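You operate a simulated robot arm through the tools that you are given. There is no shell and no other tool. Be economical: measure what you need, move in short steps, check, and stop when the job is done.

You are at the controls of a simulated robot arm. One attempt, no reset.

TASK
Unclip the purple balloon, let it down and lay it in the grey tray.
Fine: let it down with the yellow button, on the nozzle; the clip goes back on its rail; the black knob ends at OFF.
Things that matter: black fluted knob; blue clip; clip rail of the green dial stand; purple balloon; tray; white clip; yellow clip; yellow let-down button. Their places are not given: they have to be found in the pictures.

The check looks at the end state, three seconds after you hand in, the way a careful person would. Anything else that was tipped, shoved, dropped, spilled or broken makes it a failure.

THE ROBOT
A 7-joint arm with a two-finger parallel gripper, fixed in place. Base frame: the origin is at the foot of the arm, x ahead of it, y to its left, z up; the work surface is at about z = 0. Lengths are in mm, angles in degrees, forces in N, time in s.
With the tool pointing down near the work surface it reaches from about 240 to 620 mm from the base axis. Its first joint turns from -66.0 to 66.0 degrees. Payload 2.6 kg.
The TCP is the grasp point between the finger pads, 30 mm short of the fingertips. In the tool frame z runs along the fingers and y along their closing line. The gripper opens to 94 mm. The fingers are 28 mm wide and 10 mm thick; the gripper's body (50 by 96 mm) begins 55 mm behind the TCP.
Orientation is that of the tool frame in the base frame, as [roll, pitch, yaw] about the fixed x, y, z axes, in that order (R = Rz(yaw) Ry(pitch) Rx(roll)). With the fingers straight down and closing along the base's y, the tool's x points along the base's -x, its y along +y and its z along -z.

THE INTERFACE
- The arm moves only by the tool drive_tool. Its argument "steps" is a list of rows, each an object (a shift or turn left out is 0, a gripper value left out holds the last) with "translation": the shift along the tool's x, y, z in mm, a list of three; "dr": the turn, a rotation vector about the tool's x, y, z in degrees, a list of three; "jaw": the finger opening in mm, from 0 to 94. In form: [{"translation": [dx, dy, dz], "dr": [ax, ay, az], "jaw": jaw}, ...]. A call has 1 to 8 rows; each row shifts and turns the commanded pose from where the row before left it, along the tool's axes as they then stand. Each row takes 0.2 s and may step no farther than 50 mm and 8.6 degrees from the row before; otherwise, or with a gripper value out of range, the whole call is refused. Where a pose cannot be reached the arm comes as near as it can. A force on the tool above 40 N (or 10 N above the force at the start of the call, whichever is more), or a blocked arm, ends the call early, and 0.2 s more pass. The fingers move at their own pace (about 72 mm/s each) and stop on an object; they squeeze with about 41 N. The grip force told is the motor's: it shows also when the fingers shut on nothing. Time passes only in rows, and 0.2 s behind the last, so rows that do not move let the fingers close. It gives the time, the measured TCP pose, the force on the tool (base axes), the opening and the grip force at its end, in the units of the frame above (readings bear some noise), with the torque about the TCP (base axes, N m) and any sound that the robot's microphone picked up.
- Cameras (640 x 400 px; columns grow to the right, rows downward): "scene" is fixed at [44.4, 437.9, 566.5]; the picture's right is [-0.71, -0.70, 0.00], its down [-0.38, 0.39, -0.84] and it looks along [0.59, -0.60, -0.54] (base axes); focal length 285 px, centre (320, 200). "wrist" rides on the gripper at [76, 14, -103] in the tool frame; the picture's right is [-0.18, 0.98, 0.00], its down [-0.75, -0.14, -0.64] and it looks along [-0.63, -0.12, 0.77] (tool axes); focal length 243 px, centre (320, 200).
- get_image(camera): a new picture of that camera. No time passes.
- point_at(camera, pixels): there is no depth. For up to 12 entries [column, row, z] of the newest picture of that camera ("zoom" is the newest enlarged one), the place [x, y] in the base frame at which the ray of that pixel passes the height z, good to about 2 mm. No time passes.
- inspect(camera, box): a new picture of the part [left, top, right, bottom] of that camera's present view, enlarged. No time passes.
- hand_in(): hands the job in; it is judged then, once.

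Go step by step. Measure first, check grasps and placings, and put right what went wrong. The budget is 80 turns and 38 pictures, counting those below and the enlarged ones. Unless the task says otherwise, let go and move clear before handing in, and close with one line.

The tools are called after "Emit:" as a command line: name --argument value ..., lists and objects as JSON in quotes. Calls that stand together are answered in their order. drive_tool: Moves the arm, as the interface text tells. Its arguments: {"type":"object","properties":{"steps":{"type":"array"}},"required":["steps"]} The other tools are called the same way: get_image (camera) takes a picture; point_at (camera, pixels) gives the place at which the rays of pixels pass given heights; inspect (camera, box) takes an enlarged picture of a part of a camera's view; hand_in () hands the job in.

At the start:

```text
clock: 0.0
position: [334.9, -184.8, 384.4]
tool_rot: [-180.0, 0.1, -180.0]
contact_force: [-0.4, -0.8, 0.1]
moment: [0.02, 0.02, 0.0]
gripper_width: 94.1
finger_force: 0.1
```

scene: 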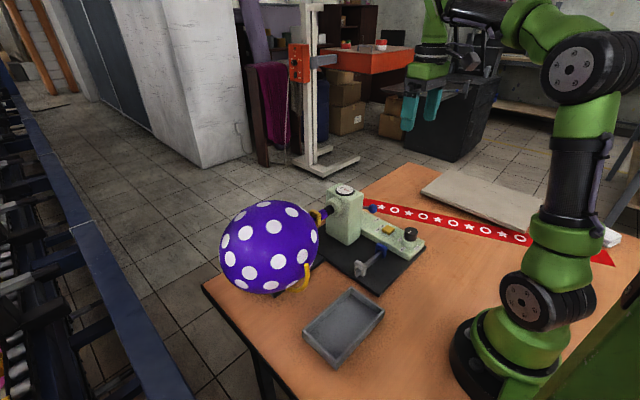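
wrist: 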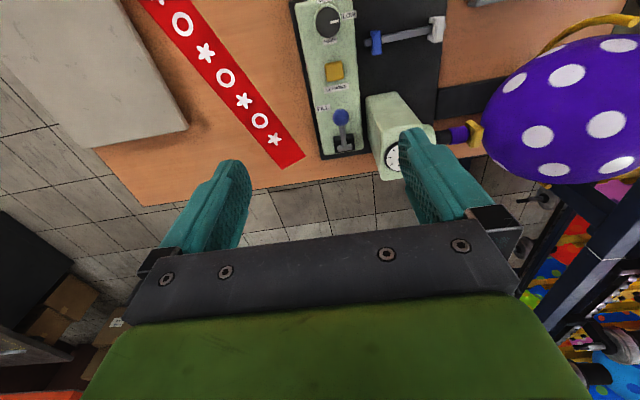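

The pictures show the stand with the balloon at scene (270,245), the tray at (343,327), and a panel with knob, yellow button and blue lever. I'll enlarge both views.

Emit:
inspect --camera "scene" --box '[280, 160, 460, 300]'

Emit:
inspect --camera "wrist" --box '[280, 0, 520, 190]'

```text
2.86 times, centred on (370, 230) of scene
```

zoom: 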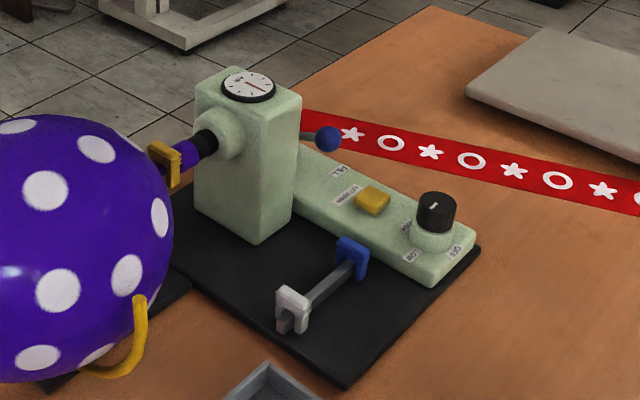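

```text
2.11 times, centred on (400, 95) of wrist
```

zoom: 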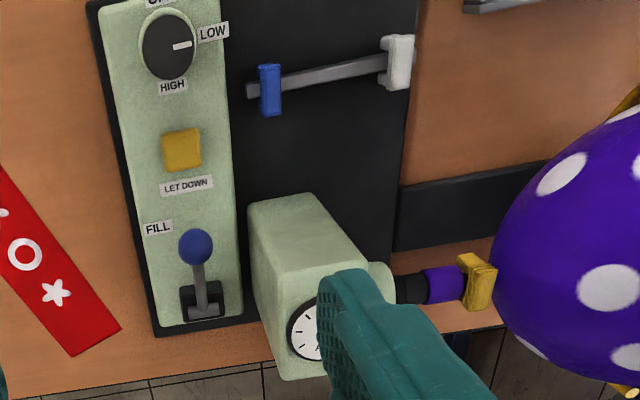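

I'll triangulate the main points from both cameras at two heights.

Emit:
point_at --camera "scene" --pixels '[[410.9, 230, 0], [410.9, 230, 100], [388.5, 228.3, 0], [388.5, 228.3, 100], [315.8, 216, 0], [315.8, 216, 100], [330.5, 210, 0], [330.5, 210, 100], [360.6, 266, 0], [360.6, 266, 100], [381.2, 249.2, 0], [381.2, 249.2, 100]]'

Emit:
point_at --camera "wrist" --pixels '[[328.9, 21.5, 0], [328.9, 21.5, 100], [334.6, 69.9, 0], [334.6, 69.9, 100], [474.9, 133.4, 0], [474.9, 133.4, 100], [441.7, 137.7, 0], [441.7, 137.7, 100], [436.5, 28.6, 0], [436.5, 28.6, 100], [376.3, 41.9, 0], [376.3, 41.9, 100]]'

```text
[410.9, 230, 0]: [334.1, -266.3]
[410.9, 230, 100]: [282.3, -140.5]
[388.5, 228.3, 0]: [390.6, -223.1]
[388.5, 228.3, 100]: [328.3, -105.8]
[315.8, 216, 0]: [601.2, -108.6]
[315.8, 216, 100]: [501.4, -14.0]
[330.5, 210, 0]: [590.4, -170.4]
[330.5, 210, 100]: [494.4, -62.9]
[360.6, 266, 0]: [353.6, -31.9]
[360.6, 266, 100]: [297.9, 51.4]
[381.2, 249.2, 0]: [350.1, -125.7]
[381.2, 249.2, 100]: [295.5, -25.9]
```

```text
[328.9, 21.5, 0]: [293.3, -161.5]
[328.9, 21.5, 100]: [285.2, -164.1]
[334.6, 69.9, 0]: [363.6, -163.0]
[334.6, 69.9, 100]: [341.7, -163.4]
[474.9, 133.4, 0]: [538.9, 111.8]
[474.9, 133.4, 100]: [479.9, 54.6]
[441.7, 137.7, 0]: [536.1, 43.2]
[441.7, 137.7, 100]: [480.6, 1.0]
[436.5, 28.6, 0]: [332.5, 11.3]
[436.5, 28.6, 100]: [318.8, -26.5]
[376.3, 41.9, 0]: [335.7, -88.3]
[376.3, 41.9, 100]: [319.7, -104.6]
```

Triangulation gives: knob ≈(289,-164,81), button ≈(355,-163,51), yellow clip ≈(455,29,145), blue clip ≈(331,-94,32), white clip ≈(330,-2,36). Looking closer at the clip and rail.

Emit:
inspect --camera "scene" --box '[295, 185, 355, 225]'

Emit:
inspect --camera "scene" --box '[340, 220, 430, 285]'

Emit:
inspect --camera "scene" --box '[210, 190, 400, 370]'

```text
10.00 times, centred on (325, 205) of scene
```

zoom: 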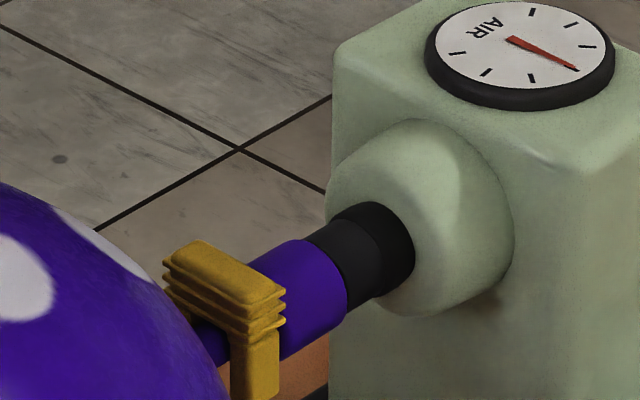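

```text
6.15 times, centred on (385, 252) of scene
```

zoom: 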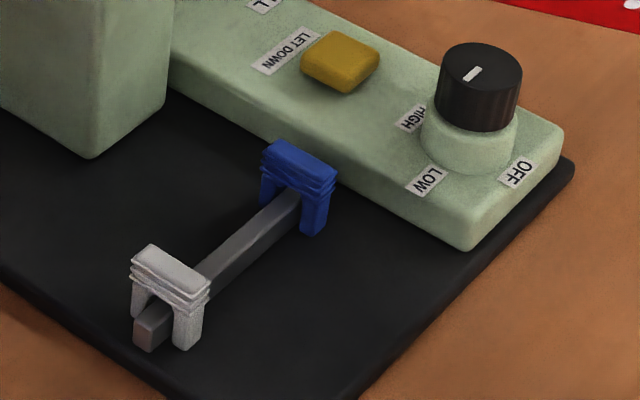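

```text
2.22 times, centred on (305, 280) of scene
```

zoom: 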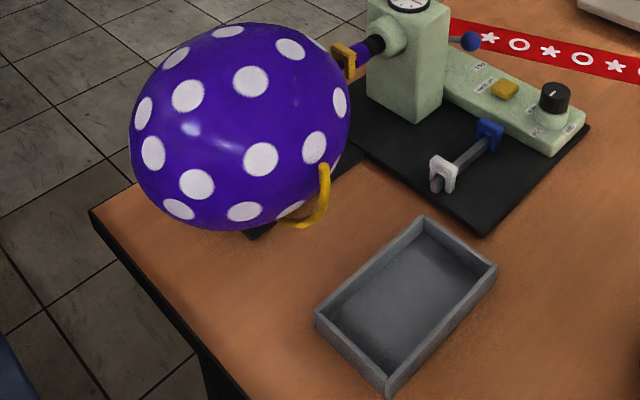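

The knob mark points to LOW (+y side); OFF is on the −x side, so it needs +90° about z. I'll move above the knob first.

Emit:
drive_tool --steps '[{"translation": [7.7, 3.5, 42], "jaw": 60}, {"translation": [7.7, 3.5, 42]}, {"translation": [7.7, 3.5, 42]}, {"translation": [7.7, 3.5, 42]}, {"translation": [7.7, 3.5, 42]}, {"translation": [7.7, 3.5, 42]}]'

Emit:
get_image --camera "wrist"

```text
clock: 1.4
position: [290.1, -162.9, 132.6]
tool_rot: [-180.0, 0.1, 179.9]
contact_force: [0.3, 0.8, 0.2]
moment: [0.0, 0.0, 0.02]
gripper_width: 59.8
finger_force: 0.1
```

```text
30 pictures are left
```

wrist: 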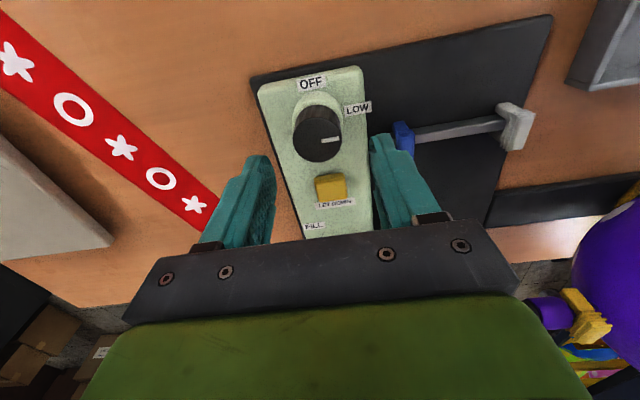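

Knob top is at wrist (318,143), white mark to its right. Re-measuring with this closer view.

Emit:
point_at --camera "wrist" --pixels '[[318, 142, 76], [318, 142, 82], [318, 142, 88], [330, 183, 45], [330, 183, 52], [404, 136, 30], [404, 136, 36], [517, 120, 30], [517, 120, 36]]'

Emit:
inspect --camera "wrist" --box '[250, 60, 550, 230]'

```text
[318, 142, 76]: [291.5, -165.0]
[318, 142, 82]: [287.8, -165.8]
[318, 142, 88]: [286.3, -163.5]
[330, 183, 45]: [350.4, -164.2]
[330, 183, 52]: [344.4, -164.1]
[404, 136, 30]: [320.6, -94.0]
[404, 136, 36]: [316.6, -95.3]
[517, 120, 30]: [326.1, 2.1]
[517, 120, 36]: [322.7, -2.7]
```

```text
2.13 times, centred on (400, 145) of wrist
```

zoom: 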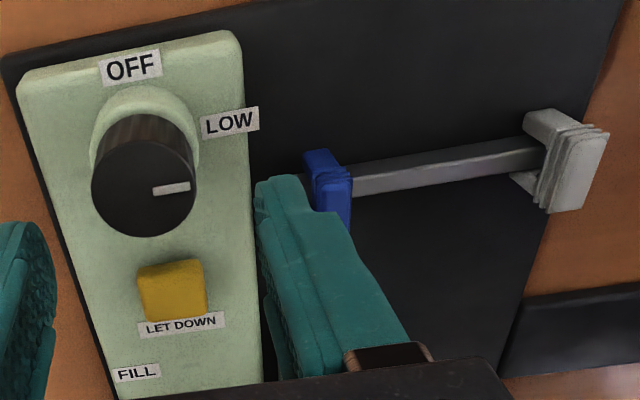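

Knob centre ≈(288,-164.5), top z≈81, diameter ≈33. Descending to TCP z 97 and gripping.

Emit:
drive_tool --steps '[{"translation": [2, -1.6, 18]}, {"translation": [0, 0, 18]}, {"jaw": 20}, {}, {}]'

```text
clock: 2.6
position: [287.8, -165.0, 96.4]
tool_rot: [180.0, -0.1, 180.0]
contact_force: [-0.7, 3.1, 0.8]
moment: [-0.29, -0.77, 0.03]
gripper_width: 33.4
finger_force: 40.6
```

Gripped at 33.4 mm. Turning +base z (−tool z), in steps.

Emit:
drive_tool --steps '[{"dr": [0, 0, -8]}, {"dr": [0, 0, -8]}, {"dr": [0, 0, -8]}, {"dr": [0, 0, -8]}]'

```text
clock: 3.6
position: [287.0, -165.8, 97.2]
tool_rot: [-179.9, 0.0, -147.8]
contact_force: [6.7, 3.5, 0.4]
moment: [-0.48, 0.46, -0.01]
gripper_width: 33.6
finger_force: 41.0
```

Emit:
drive_tool --steps '[{"dr": [0, 0, -8]}, {"dr": [0, 0, -8]}, {"dr": [0, 0, -8]}, {"dr": [0, 0, -8]}, {"dr": [0, 0, -8]}, {"dr": [0, 0, -8]}, {"dr": [0, 0, -8]}]'

Emit:
inspect --camera "scene" --box '[350, 190, 450, 270]'

```text
clock: 5.2
position: [286.7, -166.0, 97.0]
tool_rot: [180.0, -0.1, -91.8]
contact_force: [14.0, -7.2, 0.7]
moment: [-0.16, 0.07, 0.0]
gripper_width: 33.4
finger_force: 41.2
```

```text
5.00 times, centred on (400, 230) of scene
```

zoom: 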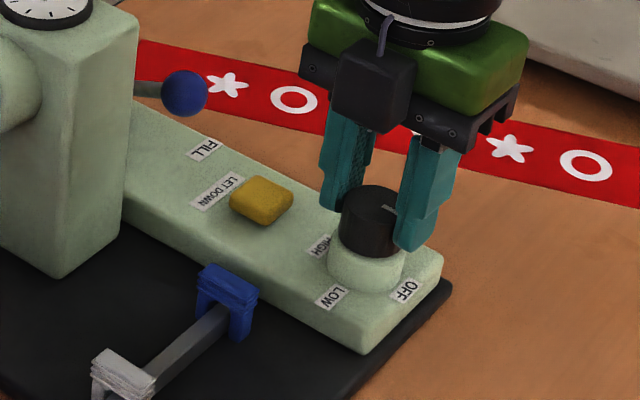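

The mark now points toward OFF. Finishing the last 2°, releasing and rising.

Emit:
drive_tool --steps '[{"dr": [0, 0, -1.8]}, {"jaw": 60}, {"jaw": 60}, {"translation": [0, 0, -40]}, {"translation": [0, 0, -50]}, {"translation": [0, 0, -50]}]'

Emit:
inspect --camera "wrist" --box '[200, 0, 640, 230]'

```text
clock: 6.6
position: [287.5, -165.4, 237.6]
tool_rot: [-180.0, -0.1, -90.1]
contact_force: [-0.4, 0.6, -0.1]
moment: [0.02, -0.01, -0.01]
gripper_width: 59.9
finger_force: 0.1
```

```text
1.45 times, centred on (420, 115) of wrist
```

zoom: 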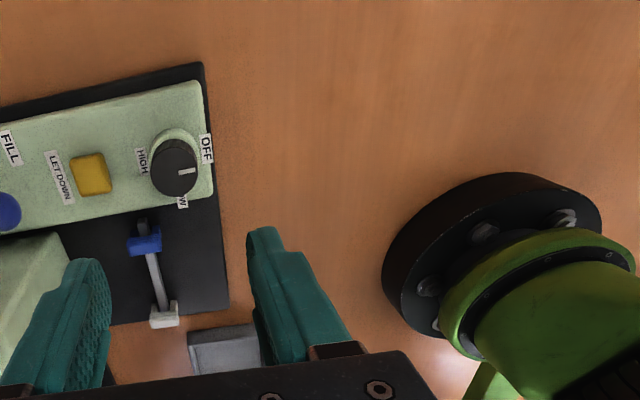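

Knob reads OFF (zoom (190,170) mark toward OFF). Now going above the yellow clip, staying high and on the stand side of it.

Emit:
drive_tool --steps '[{"translation": [-30, -28, -13]}, {"translation": [-30, -28, -10]}, {"translation": [-30, -28, 0]}, {"translation": [-30, -28, 0]}, {"translation": [-30, -28, 0]}, {"translation": [-30, -27.5, 0]}]'

Emit:
get_image --camera "wrist"

Emit:
inspect --camera "scene" --box '[210, 130, 400, 260]'

```text
clock: 8.0
position: [454.8, 14.9, 259.7]
tool_rot: [180.0, 0.0, -90.2]
contact_force: [0.4, -0.8, -0.1]
moment: [-0.04, 0.01, 0.02]
gripper_width: 60.0
finger_force: 0.0
```

```text
26 pictures are left
```

wrist: 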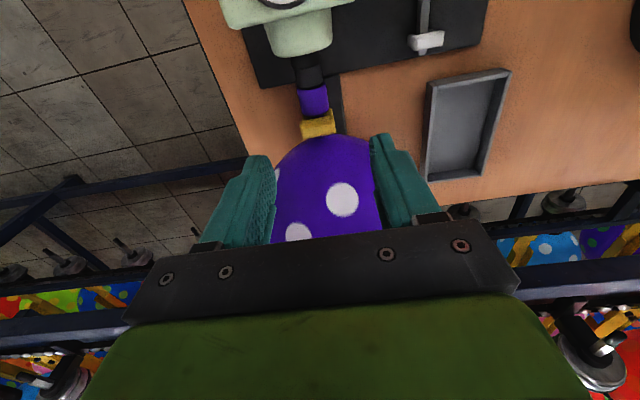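

```text
3.08 times, centred on (305, 195) of scene
```

zoom: 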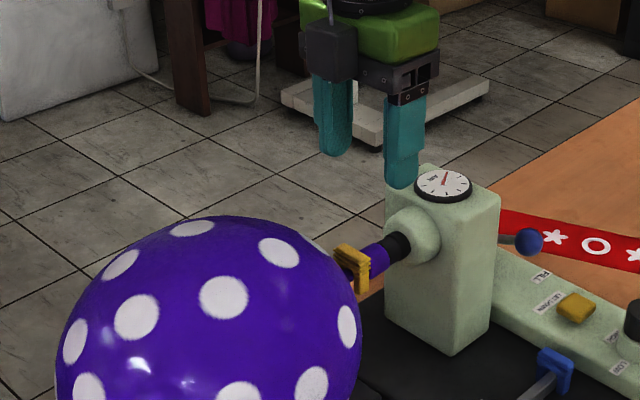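

Emit:
inspect --camera "wrist" --box '[270, 60, 370, 150]'

Emit:
point_at --camera "wrist" --pixels '[[318, 118, 145], [318, 118, 155], [318, 118, 165], [312, 76, 145]]'

Emit:
inspect --camera "scene" --box '[295, 185, 355, 225]'

```text
4.44 times, centred on (320, 105) of wrist
```

zoom: 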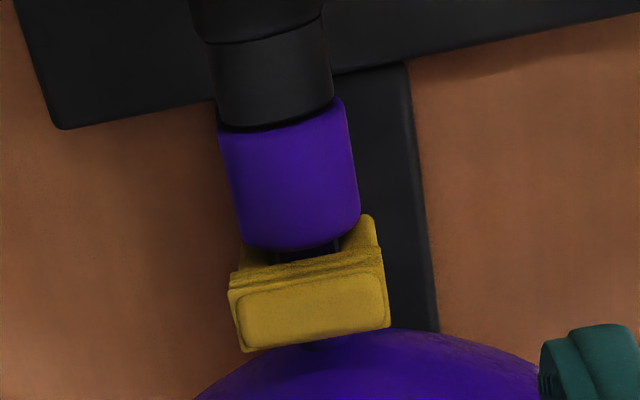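

```text
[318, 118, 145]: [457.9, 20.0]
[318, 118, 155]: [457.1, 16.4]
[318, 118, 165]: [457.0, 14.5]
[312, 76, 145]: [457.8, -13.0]
```

```text
10.00 times, centred on (325, 205) of scene
```

zoom: 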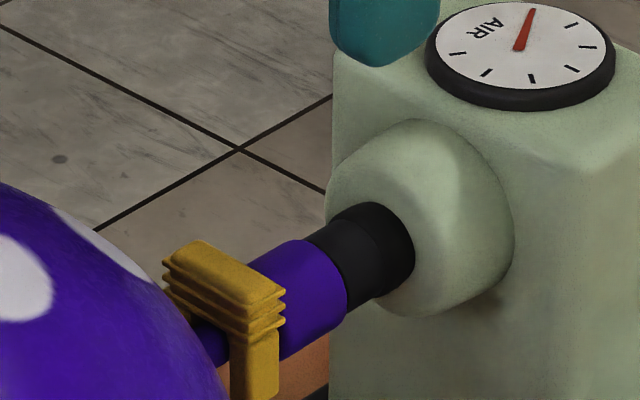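

Now triangulating the cap's top face precisely: scene (315.3,212.5), wrist (317.3,130.2).

Emit:
point_at --camera "wrist" --pixels '[[317.3, 130.2, 140], [317.3, 130.2, 150], [317.3, 130.2, 160], [317.3, 130.2, 170], [299, 132, 160], [335, 129, 160]]'

Emit:
point_at --camera "scene" --pixels '[[315.3, 212.5, 140], [315.3, 212.5, 150], [315.3, 212.5, 160], [315.3, 212.5, 170]]'

```text
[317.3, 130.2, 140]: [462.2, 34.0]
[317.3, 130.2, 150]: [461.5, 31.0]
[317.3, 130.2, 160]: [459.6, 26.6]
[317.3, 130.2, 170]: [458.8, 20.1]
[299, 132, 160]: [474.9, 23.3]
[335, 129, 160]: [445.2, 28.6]
```

```text
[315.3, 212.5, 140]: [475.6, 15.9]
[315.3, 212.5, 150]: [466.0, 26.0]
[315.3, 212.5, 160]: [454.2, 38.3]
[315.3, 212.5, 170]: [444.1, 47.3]
```

Cap top centre ≈(460,30,154), width ≈30 in x. Lowering beside it (TCP y 22 to stay off the balloon), fingertips to z≈142.

Emit:
drive_tool --steps '[{"translation": [-7, -5, 30]}, {"translation": [0, 0, 30]}, {"translation": [0, 0, 27]}]'

Emit:
inspect --camera "scene" --box '[270, 160, 370, 230]'

Emit:
get_image --camera "wrist"

```text
clock: 8.8
position: [460.8, 20.4, 172.9]
tool_rot: [-179.9, 0.0, -90.3]
contact_force: [-0.2, 0.6, -0.3]
moment: [-0.02, -0.03, -0.02]
gripper_width: 60.0
finger_force: 0.0
```

```text
5.71 times, centred on (320, 195) of scene
```

zoom: 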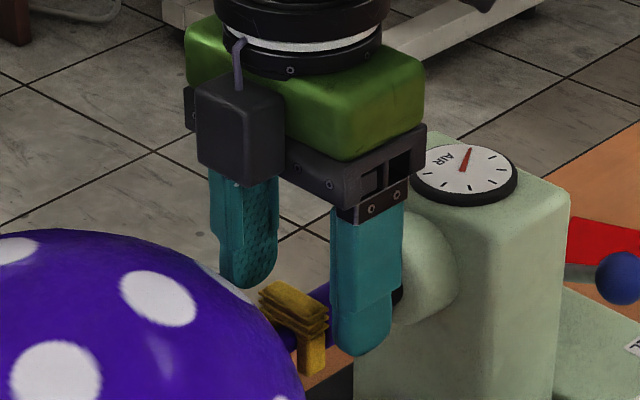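

```text
21 pictures are left
```

wrist: 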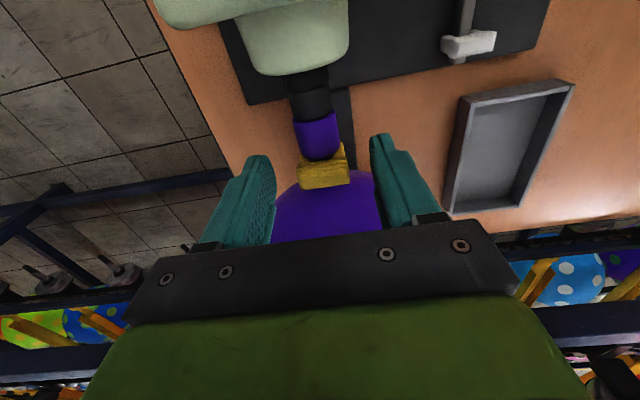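

The clip sits between the fingers. Nudge +y 3 and close.

Emit:
drive_tool --steps '[{"translation": [-3, 0, 2]}, {"jaw": 20}, {}, {}]'

```text
clock: 9.8
position: [461.5, 23.7, 169.3]
tool_rot: [180.0, 0.0, -90.2]
contact_force: [-0.2, -0.3, 0.0]
moment: [0.02, -0.01, 0.0]
gripper_width: 28.2
finger_force: 14.0
```

Emit:
drive_tool --steps '[{}, {"translation": [0, 0, -4]}]'

```text
clock: 10.4
position: [461.2, 24.1, 174.7]
tool_rot: [-179.9, 0.0, -90.3]
contact_force: [-0.6, 0.0, 0.4]
moment: [0.01, -0.02, 0.01]
gripper_width: 28.3
finger_force: 14.4
```

Emit:
drive_tool --steps '[{"translation": [0, 0, -8]}, {"translation": [0, 0, -10]}]'

Emit:
inspect --camera "scene" --box '[270, 160, 370, 230]'

```text
clock: 11.0
position: [461.5, 23.8, 192.2]
tool_rot: [-179.9, 0.0, -90.2]
contact_force: [-0.7, -0.1, 0.5]
moment: [0.03, -0.02, 0.0]
gripper_width: 28.9
finger_force: 13.7
```

```text
5.71 times, centred on (320, 195) of scene
```

zoom: 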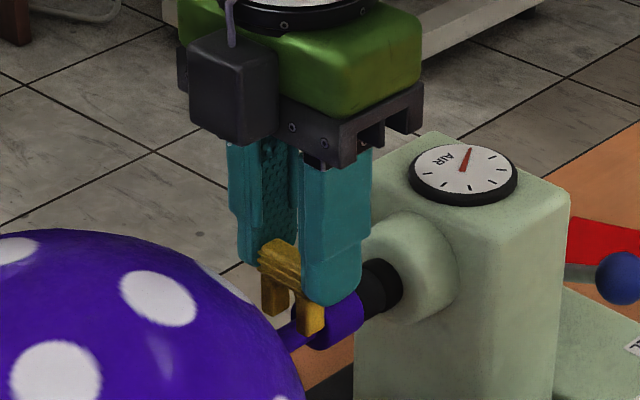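

The clip is off and in the gripper. Raising and moving above the rail's middle.

Emit:
drive_tool --steps '[{"translation": [0, 0, -35]}, {"translation": [0, 0, -33]}, {"translation": [19.5, 33, 0]}, {"translation": [19.5, 33, 0]}, {"translation": [19.5, 33, 0]}, {"translation": [19.5, 33, 0]}, {"translation": [0, 0, 40]}, {"translation": [0, 0, 40]}]'

Emit:
get_image --camera "wrist"

Emit:
inspect --camera "scene" --box '[340, 200, 430, 280]'

```text
clock: 12.8
position: [328.7, -52.8, 181.8]
tool_rot: [-179.8, 0.0, -90.1]
contact_force: [0.1, -0.5, 0.0]
moment: [0.02, 0.0, 0.0]
gripper_width: 28.4
finger_force: 13.9
```

```text
19 pictures are left
```

wrist: 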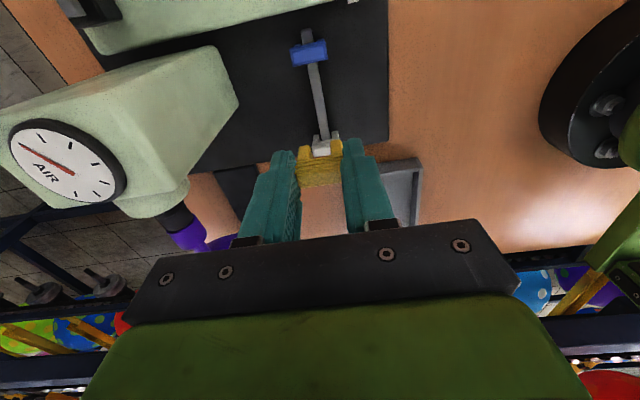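

```text
5.00 times, centred on (385, 240) of scene
```

zoom: 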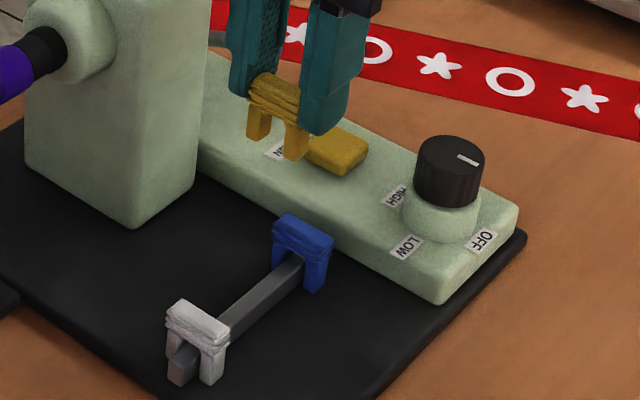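

Emit:
inspect --camera "wrist" --box '[260, 20, 380, 190]'

Emit:
point_at --camera "scene" --pixels '[[381.6, 245.8, 30], [381.6, 245.8, 40], [360.4, 263.4, 30], [360.4, 263.4, 40], [368, 258, 20], [368, 258, 30]]'

```text
2.35 times, centred on (320, 105) of wrist
```

zoom: 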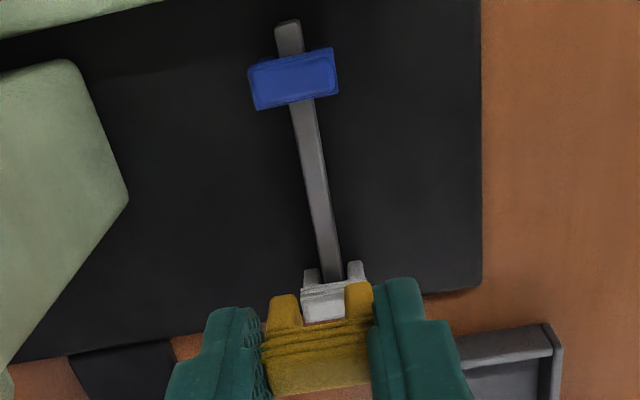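

```text
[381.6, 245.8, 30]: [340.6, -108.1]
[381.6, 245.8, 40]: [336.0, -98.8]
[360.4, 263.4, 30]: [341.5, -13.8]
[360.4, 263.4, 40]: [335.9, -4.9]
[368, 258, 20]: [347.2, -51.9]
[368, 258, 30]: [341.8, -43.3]
```

Emit:
point_at --camera "wrist" --pixels '[[308.5, 52.7, 30], [308.5, 52.7, 40], [308.5, 52.7, 50], [317.9, 96.5, 20], [317.9, 96.5, 30], [313.6, 75.2, 20], [313.6, 75.2, 30], [323.9, 120, 30], [321.3, 117.8, 30], [326.8, 147.6, 40]]'

```text
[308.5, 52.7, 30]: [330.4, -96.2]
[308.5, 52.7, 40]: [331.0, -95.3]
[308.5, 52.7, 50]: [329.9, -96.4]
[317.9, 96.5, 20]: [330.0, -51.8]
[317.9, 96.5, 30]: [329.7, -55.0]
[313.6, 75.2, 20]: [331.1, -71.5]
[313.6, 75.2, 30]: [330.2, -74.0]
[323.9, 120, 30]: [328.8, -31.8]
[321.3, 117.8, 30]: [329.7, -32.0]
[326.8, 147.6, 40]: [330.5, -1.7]
```

Rail is at x≈330.3, clip tops on it at z≈43. Lowering the clip to just above.

Emit:
drive_tool --steps '[{"translation": [2, -1.6, 35]}, {"translation": [0, 0, 35]}, {"translation": [0, 0, 30]}]'

Emit:
inspect --camera "scene" --box '[340, 200, 430, 280]'

```text
clock: 13.6
position: [329.9, -56.1, 80.0]
tool_rot: [180.0, 0.0, -90.3]
contact_force: [0.4, 0.3, 0.2]
moment: [0.01, 0.03, 0.01]
gripper_width: 28.3
finger_force: 13.3
```

```text
5.00 times, centred on (385, 240) of scene
```

zoom: 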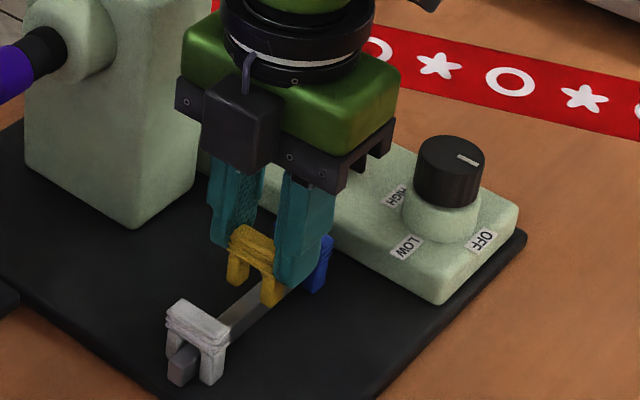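

Legs straddle the rail. Lowering in small steps.

Emit:
drive_tool --steps '[{"translation": [0, 0, 6]}, {"translation": [0, 0, 5]}, {"translation": [0, 0, 4]}, {"translation": [0, 0, 3]}]'

```text
clock: 14.6
position: [329.9, -55.3, 63.3]
tool_rot: [-179.9, 0.0, -90.2]
contact_force: [0.5, -0.3, -0.5]
moment: [0.02, 0.01, -0.01]
gripper_width: 28.5
finger_force: 14.1
```

Emit:
drive_tool --steps '[{"translation": [0, 0, 2]}, {"translation": [0, 0, 2]}, {"translation": [0, 0, 1]}]'

Emit:
inspect --camera "scene" --box '[340, 220, 410, 280]'

```text
clock: 15.4
position: [329.5, -55.1, 58.4]
tool_rot: [-179.8, 0.0, -90.2]
contact_force: [-1.5, 0.6, 10.9]
moment: [0.09, 0.02, -0.01]
gripper_width: 29.1
finger_force: 14.5
```

```text
6.67 times, centred on (375, 250) of scene
```

zoom: 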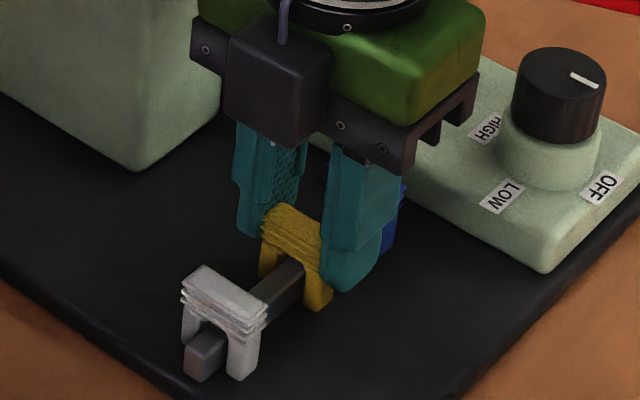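

Seated (10.9 N contact). Release, rise, and hover near the button.

Emit:
drive_tool --steps '[{"jaw": 50}, {"jaw": 50}, {"translation": [0, 0, -45]}, {"translation": [0, 0, -45]}, {"translation": [40, -10, 0], "jaw": 0}, {"translation": [40, -10, 0]}, {}]'

Emit:
inspect --camera "wrist" --box '[200, 0, 420, 200]'

Emit:
inspect --camera "scene" --box '[340, 200, 430, 280]'

```text
clock: 17.0
position: [349.2, -135.9, 148.8]
tool_rot: [-180.0, 0.0, -90.3]
contact_force: [-0.6, -1.0, 1.0]
moment: [0.0, -0.01, -0.04]
gripper_width: 0.0
finger_force: 32.7
```

```text
2.00 times, centred on (310, 100) of wrist
```

zoom: 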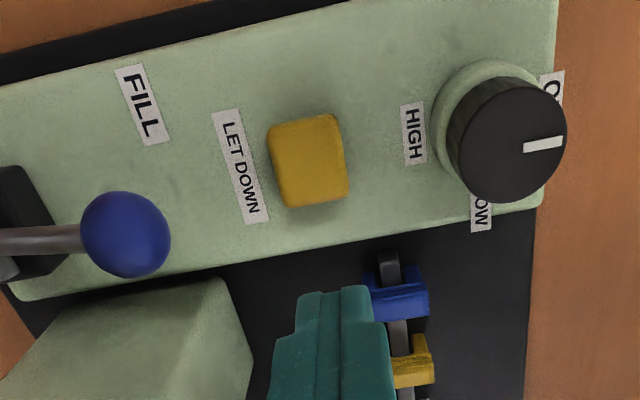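

```text
5.00 times, centred on (385, 240) of scene
```

zoom: 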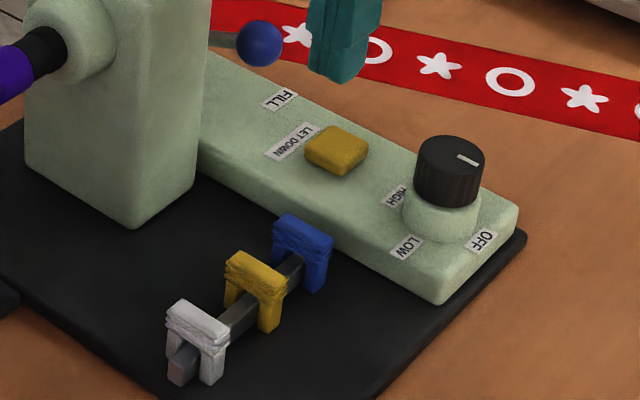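

The yellow clip sits on the rail between blue and white. Measuring button and lever ball.

Emit:
point_at --camera "wrist" --pixels '[[303.5, 80, 45], [303.5, 80, 50], [303.5, 80, 55], [212.5, 117, 60], [212.5, 117, 80], [212.5, 117, 100]]'

Emit:
point_at --camera "scene" --pixels '[[388.4, 229.2, 45], [388.4, 229.2, 50], [388.4, 229.2, 55], [373, 208.6, 60], [373, 208.6, 80], [373, 208.6, 100]]'

```text
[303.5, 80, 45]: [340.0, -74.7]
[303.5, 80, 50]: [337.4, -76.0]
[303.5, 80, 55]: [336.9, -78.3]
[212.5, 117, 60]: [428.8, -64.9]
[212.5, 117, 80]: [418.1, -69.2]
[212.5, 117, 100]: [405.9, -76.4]
```

```text
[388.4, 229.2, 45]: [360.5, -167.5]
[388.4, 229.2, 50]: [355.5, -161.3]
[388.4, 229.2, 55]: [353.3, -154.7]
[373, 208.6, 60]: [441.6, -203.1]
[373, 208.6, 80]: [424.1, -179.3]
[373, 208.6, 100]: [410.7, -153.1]
```

Button ≈(356,-164,50), lever ball ≈(418,-165,90), clear of the fingers. Moving over and down to just above the button.

Emit:
drive_tool --steps '[{"translation": [28, -6.8, 0]}, {"translation": [0, 0, 40]}, {"translation": [0, 0, 22]}, {"translation": [0, 0, 4]}, {"translation": [0, 0, 2]}]'

```text
clock: 18.2
position: [356.8, -163.9, 80.5]
tool_rot: [179.9, 0.1, -90.2]
contact_force: [0.2, -0.2, 0.4]
moment: [-0.02, 0.01, 0.0]
gripper_width: 0.0
finger_force: 33.1
```

Emit:
drive_tool --steps '[{"translation": [0, 0, 1.5]}, {"translation": [0, 0, 1.5]}, {"translation": [0, 0, 1.5]}, {"translation": [0, 0, 1]}]'

```text
clock: 19.2
position: [355.7, -163.3, 74.2]
tool_rot: [-180.0, -0.1, -90.2]
contact_force: [-0.3, 2.6, 8.6]
moment: [0.09, 0.01, -0.01]
gripper_width: 0.0
finger_force: 32.7
```

Pressing with 8.6 N now. A bit more and hold, then look.

Emit:
drive_tool --steps '[{"translation": [0, 0, 1.5]}, {}, {}, {}, {}, {}]'

Emit:
get_image --camera "scene"

```text
clock: 20.6
position: [355.3, -164.1, 74.2]
tool_rot: [-180.0, -0.1, -90.2]
contact_force: [-0.7, 3.9, 25.6]
moment: [0.15, 0.08, -0.15]
gripper_width: 0.0
finger_force: 32.9
```

```text
12 pictures are left
```

scene: 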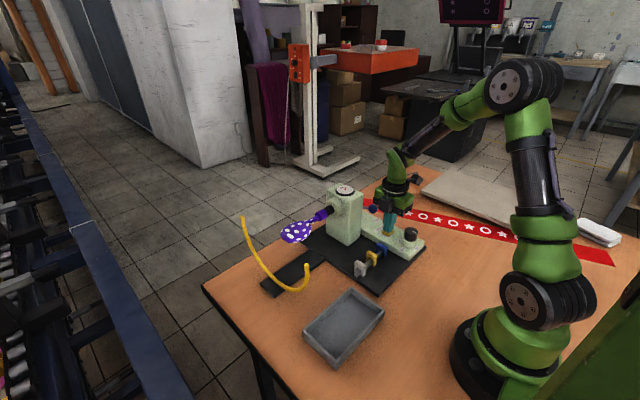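

The balloon has collapsed (scene (298,232)). Holding a bit longer to be fully empty, then lifting off.

Emit:
drive_tool --steps '[{}, {}, {}, {}, {}, {}, {}, {}]'

Emit:
drive_tool --steps '[{"translation": [0, 0, -10]}, {"translation": [0, 0, -50]}, {"translation": [0, 0, -50]}, {"translation": [0, 0, -50]}, {"translation": [0, 0, -10]}]'

Emit:
inspect --camera "scene" --box '[230, 170, 390, 310]'

```text
clock: 22.4
position: [356.8, -163.0, 73.5]
tool_rot: [-179.8, -0.1, -90.2]
contact_force: [3.3, 3.0, 25.8]
moment: [0.12, -0.1, 0.04]
gripper_width: 0.0
finger_force: 32.8
```

```text
clock: 23.6
position: [357.0, -164.6, 243.0]
tool_rot: [179.9, -0.1, -90.2]
contact_force: [0.4, -0.1, 0.0]
moment: [0.02, 0.02, -0.02]
gripper_width: 0.0
finger_force: 33.1
```

```text
2.86 times, centred on (310, 240) of scene
```

zoom: 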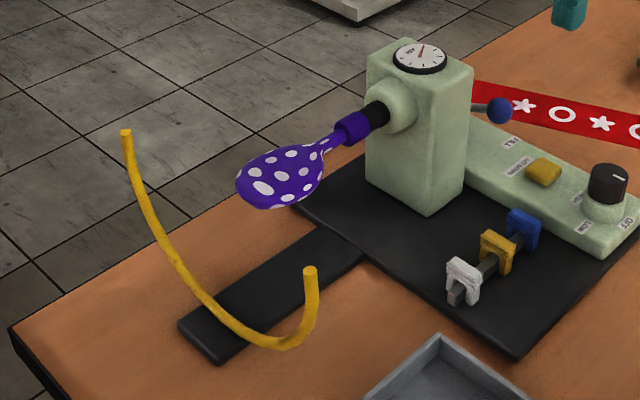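

The balloon hangs limp from the nozzle at about zoom (280,175). Moving above it for a wrist view; also measuring tray corners.

Emit:
drive_tool --steps '[{"translation": [-34.4, -17, -10], "jaw": 50}, {"translation": [-34.4, -17, -10]}, {"translation": [-34.4, -17, 0]}, {"translation": [-34.4, -17, 0]}, {"translation": [-34.4, -17, 0]}, {"translation": [-34.4, -17, 0]}]'

Emit:
get_image --camera "wrist"

Emit:
point_at --camera "scene" --pixels '[[303, 334, 25], [349, 290, 25], [384, 309, 25], [336, 365, 25], [343, 325, 5], [321.2, 214.8, 143], [313.5, 220, 130], [313.5, 220, 143], [296.7, 231.3, 110], [296.7, 231.3, 130], [282, 233.7, 110], [282, 233.7, 130]]'

```text
clock: 25.0
position: [458.8, 42.6, 262.8]
tool_rot: [179.9, 0.0, -90.3]
contact_force: [0.4, -1.5, -0.6]
moment: [-0.01, 0.0, -0.02]
gripper_width: 50.0
finger_force: 0.1
```

```text
10 pictures are left
```

wrist: 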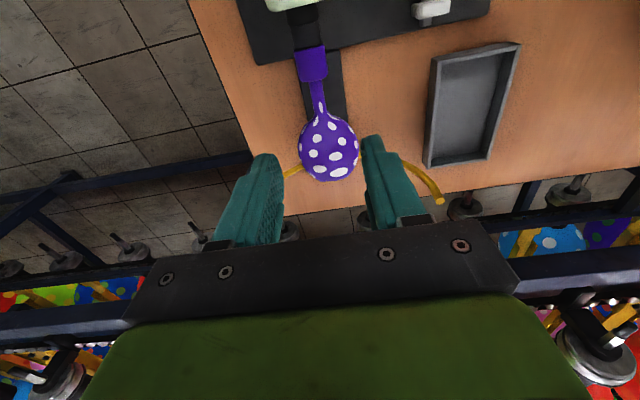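

```text
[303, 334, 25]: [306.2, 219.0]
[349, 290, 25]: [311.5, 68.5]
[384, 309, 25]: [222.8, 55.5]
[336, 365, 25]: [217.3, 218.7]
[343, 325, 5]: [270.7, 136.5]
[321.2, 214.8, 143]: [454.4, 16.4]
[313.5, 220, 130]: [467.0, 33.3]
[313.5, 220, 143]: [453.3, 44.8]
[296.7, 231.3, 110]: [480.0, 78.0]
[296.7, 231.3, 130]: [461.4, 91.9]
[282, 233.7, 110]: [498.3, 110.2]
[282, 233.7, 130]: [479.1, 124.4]
```

Emit:
point_at --camera "wrist" --pixels '[[314, 83, 143], [318, 97, 140], [321, 117, 135], [328, 150, 125], [332, 180, 120], [308, 47, 143]]'

Emit:
inspect --camera "scene" --box '[270, 195, 350, 250]'

```text
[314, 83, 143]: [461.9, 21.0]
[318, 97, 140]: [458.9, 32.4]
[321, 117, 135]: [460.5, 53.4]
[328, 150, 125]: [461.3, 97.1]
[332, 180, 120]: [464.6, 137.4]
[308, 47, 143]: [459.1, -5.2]
```

```text
7.27 times, centred on (310, 222) of scene
```

zoom: 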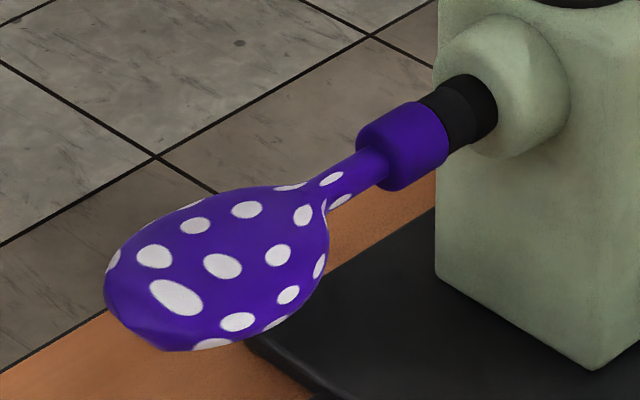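

Neck spans y 23–53 at x≈460, z≈140. Descending to TCP (460,39,147) and closing.

Emit:
drive_tool --steps '[{"translation": [3, -1.2, 40]}, {"translation": [0, 0, 40]}, {"translation": [0, 0, 36]}, {"jaw": 0}, {}, {}, {}]'

Emit:
inspect --camera "scene" --box '[270, 180, 350, 250]'

```text
clock: 26.6
position: [460.7, 40.9, 146.7]
tool_rot: [179.9, -0.1, -90.2]
contact_force: [-2.1, -2.3, -1.4]
moment: [0.09, 0.05, 0.02]
gripper_width: 10.3
finger_force: 14.5
```

```text
5.71 times, centred on (310, 215) of scene
```

zoom: 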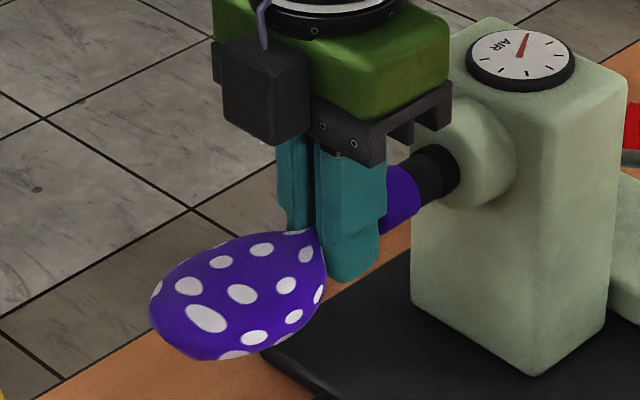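

Neck is gripped at 10.3 mm. Pulling along +y (−tool x) in small steps.

Emit:
drive_tool --steps '[{"translation": [-5, 0, 0]}, {"translation": [-6, 0, 0]}, {"translation": [-7, 0, 0]}, {"translation": [-8, 0, 0]}, {"translation": [-8, 0, 0]}]'

Emit:
inspect --camera "scene" --box '[220, 160, 380, 310]'

```text
clock: 27.8
position: [461.1, 73.6, 146.8]
tool_rot: [-180.0, 0.1, -90.2]
contact_force: [-0.3, -0.8, -0.2]
moment: [0.02, -0.02, 0.02]
gripper_width: 9.9
finger_force: 13.7
```

```text
2.67 times, centred on (300, 235) of scene
```

zoom: 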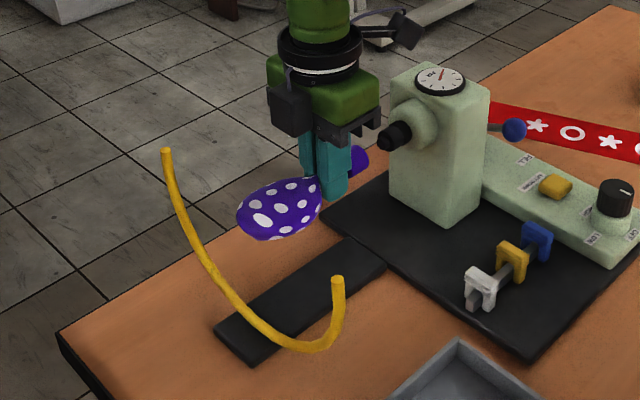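

Balloon is off the nozzle. Lifting, then moving over the tray (centre ≈(265,139)).

Emit:
drive_tool --steps '[{"translation": [0, 0, -40]}, {"translation": [0, 0, -45]}, {"translation": [0, 0, -20]}, {"translation": [-8, 39, 0]}, {"translation": [-8, 39, 0]}, {"translation": [-8, 39, 0]}, {"translation": [-8, 39, 0]}, {"translation": [-8, 39, 0]}]'

Emit:
drive_tool --steps '[{"translation": [0, 0, 40]}, {"translation": [0, 0, 40]}, {"translation": [0, 0, 40]}, {"translation": [0, 0, 40]}]'

Emit:
inspect --camera "scene" --box '[250, 190, 450, 400]'

```text
clock: 29.6
position: [264.7, 113.5, 252.6]
tool_rot: [-179.9, 0.0, -90.4]
contact_force: [-0.7, 0.3, 0.0]
moment: [-0.02, 0.02, 0.0]
gripper_width: 10.2
finger_force: 14.3
```

```text
clock: 30.6
position: [265.3, 115.3, 90.1]
tool_rot: [180.0, -0.1, -90.2]
contact_force: [0.1, 0.3, -1.2]
moment: [-0.01, 0.03, 0.01]
gripper_width: 10.3
finger_force: 14.0
```

```text
1.90 times, centred on (350, 295) of scene
```

zoom: 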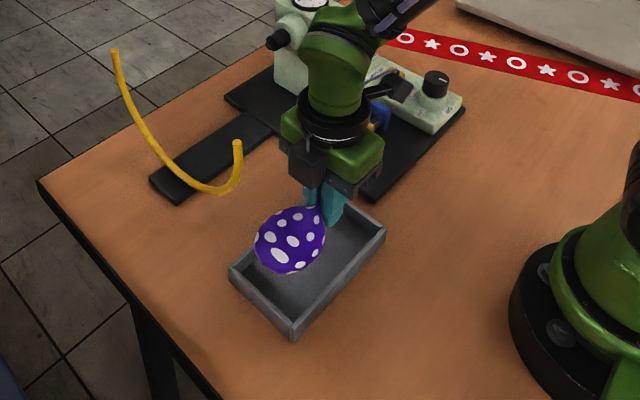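

Emit:
drive_tool --steps '[{"translation": [0, 0, 18]}, {"translation": [0, 0, 14]}, {"translation": [0, 0, 8]}, {"translation": [0, 0, 5]}]'

Emit:
inspect --camera "scene" --box '[270, 250, 420, 380]'

```text
clock: 31.6
position: [264.0, 113.2, 46.4]
tool_rot: [-180.0, 0.1, -90.2]
contact_force: [-0.3, 0.2, 0.1]
moment: [0.0, 0.0, -0.01]
gripper_width: 10.1
finger_force: 13.8
```

```text
3.08 times, centred on (345, 315) of scene
```

zoom: 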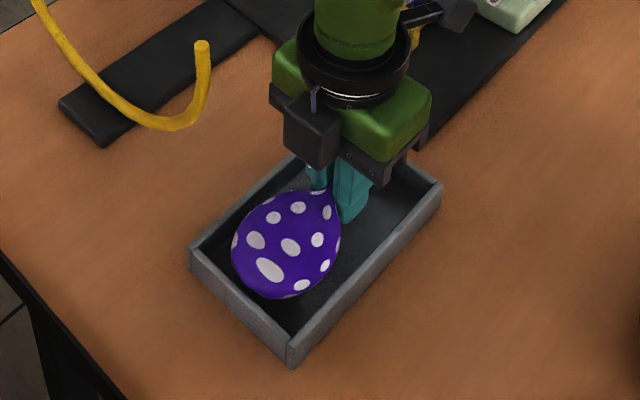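

Well inside the tray. Lower a few mm more, open modestly (tray walls), and rise.

Emit:
drive_tool --steps '[{"translation": [0, 0, 4]}, {"translation": [0, 0, 3]}, {"jaw": 36}, {"jaw": 36}, {}]'

Emit:
drive_tool --steps '[{"translation": [0, 0, -15]}, {"translation": [0, 0, -40]}, {"translation": [0, 0, -50]}, {"translation": [0, 0, -50]}, {"translation": [30, 0, -40]}, {}]'

Emit:
inspect --camera "scene" --box '[230, 180, 430, 380]'

```text
clock: 32.8
position: [264.5, 114.0, 39.6]
tool_rot: [-180.0, 0.0, -90.2]
contact_force: [-1.1, -0.7, -0.6]
moment: [-0.02, -0.01, 0.0]
gripper_width: 36.1
finger_force: 0.1
```

```text
clock: 34.2
position: [264.5, 84.6, 235.2]
tool_rot: [180.0, 0.0, -90.2]
contact_force: [0.3, -0.1, 0.2]
moment: [0.0, 0.0, -0.02]
gripper_width: 36.1
finger_force: 0.1
```

```text
2.00 times, centred on (330, 280) of scene
```

zoom: 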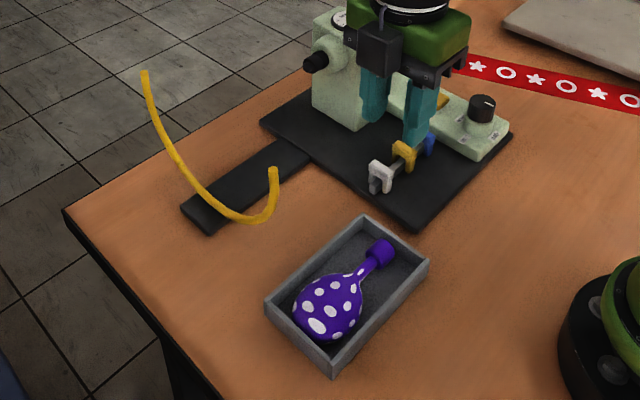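

The balloon lies in the tray (zoom (340,290)), the yellow clip is on the rail, and the knob is at OFF. The gripper is clear, so I'm handing in.

Emit:
hand_in

```text
The job is handed in.
```

The purple balloon was unclipped, let down on the nozzle with the yellow button and laid in the grey tray. The yellow clip is back on its rail between the blue and white ones, the black knob is at OFF, and the job is handed in.
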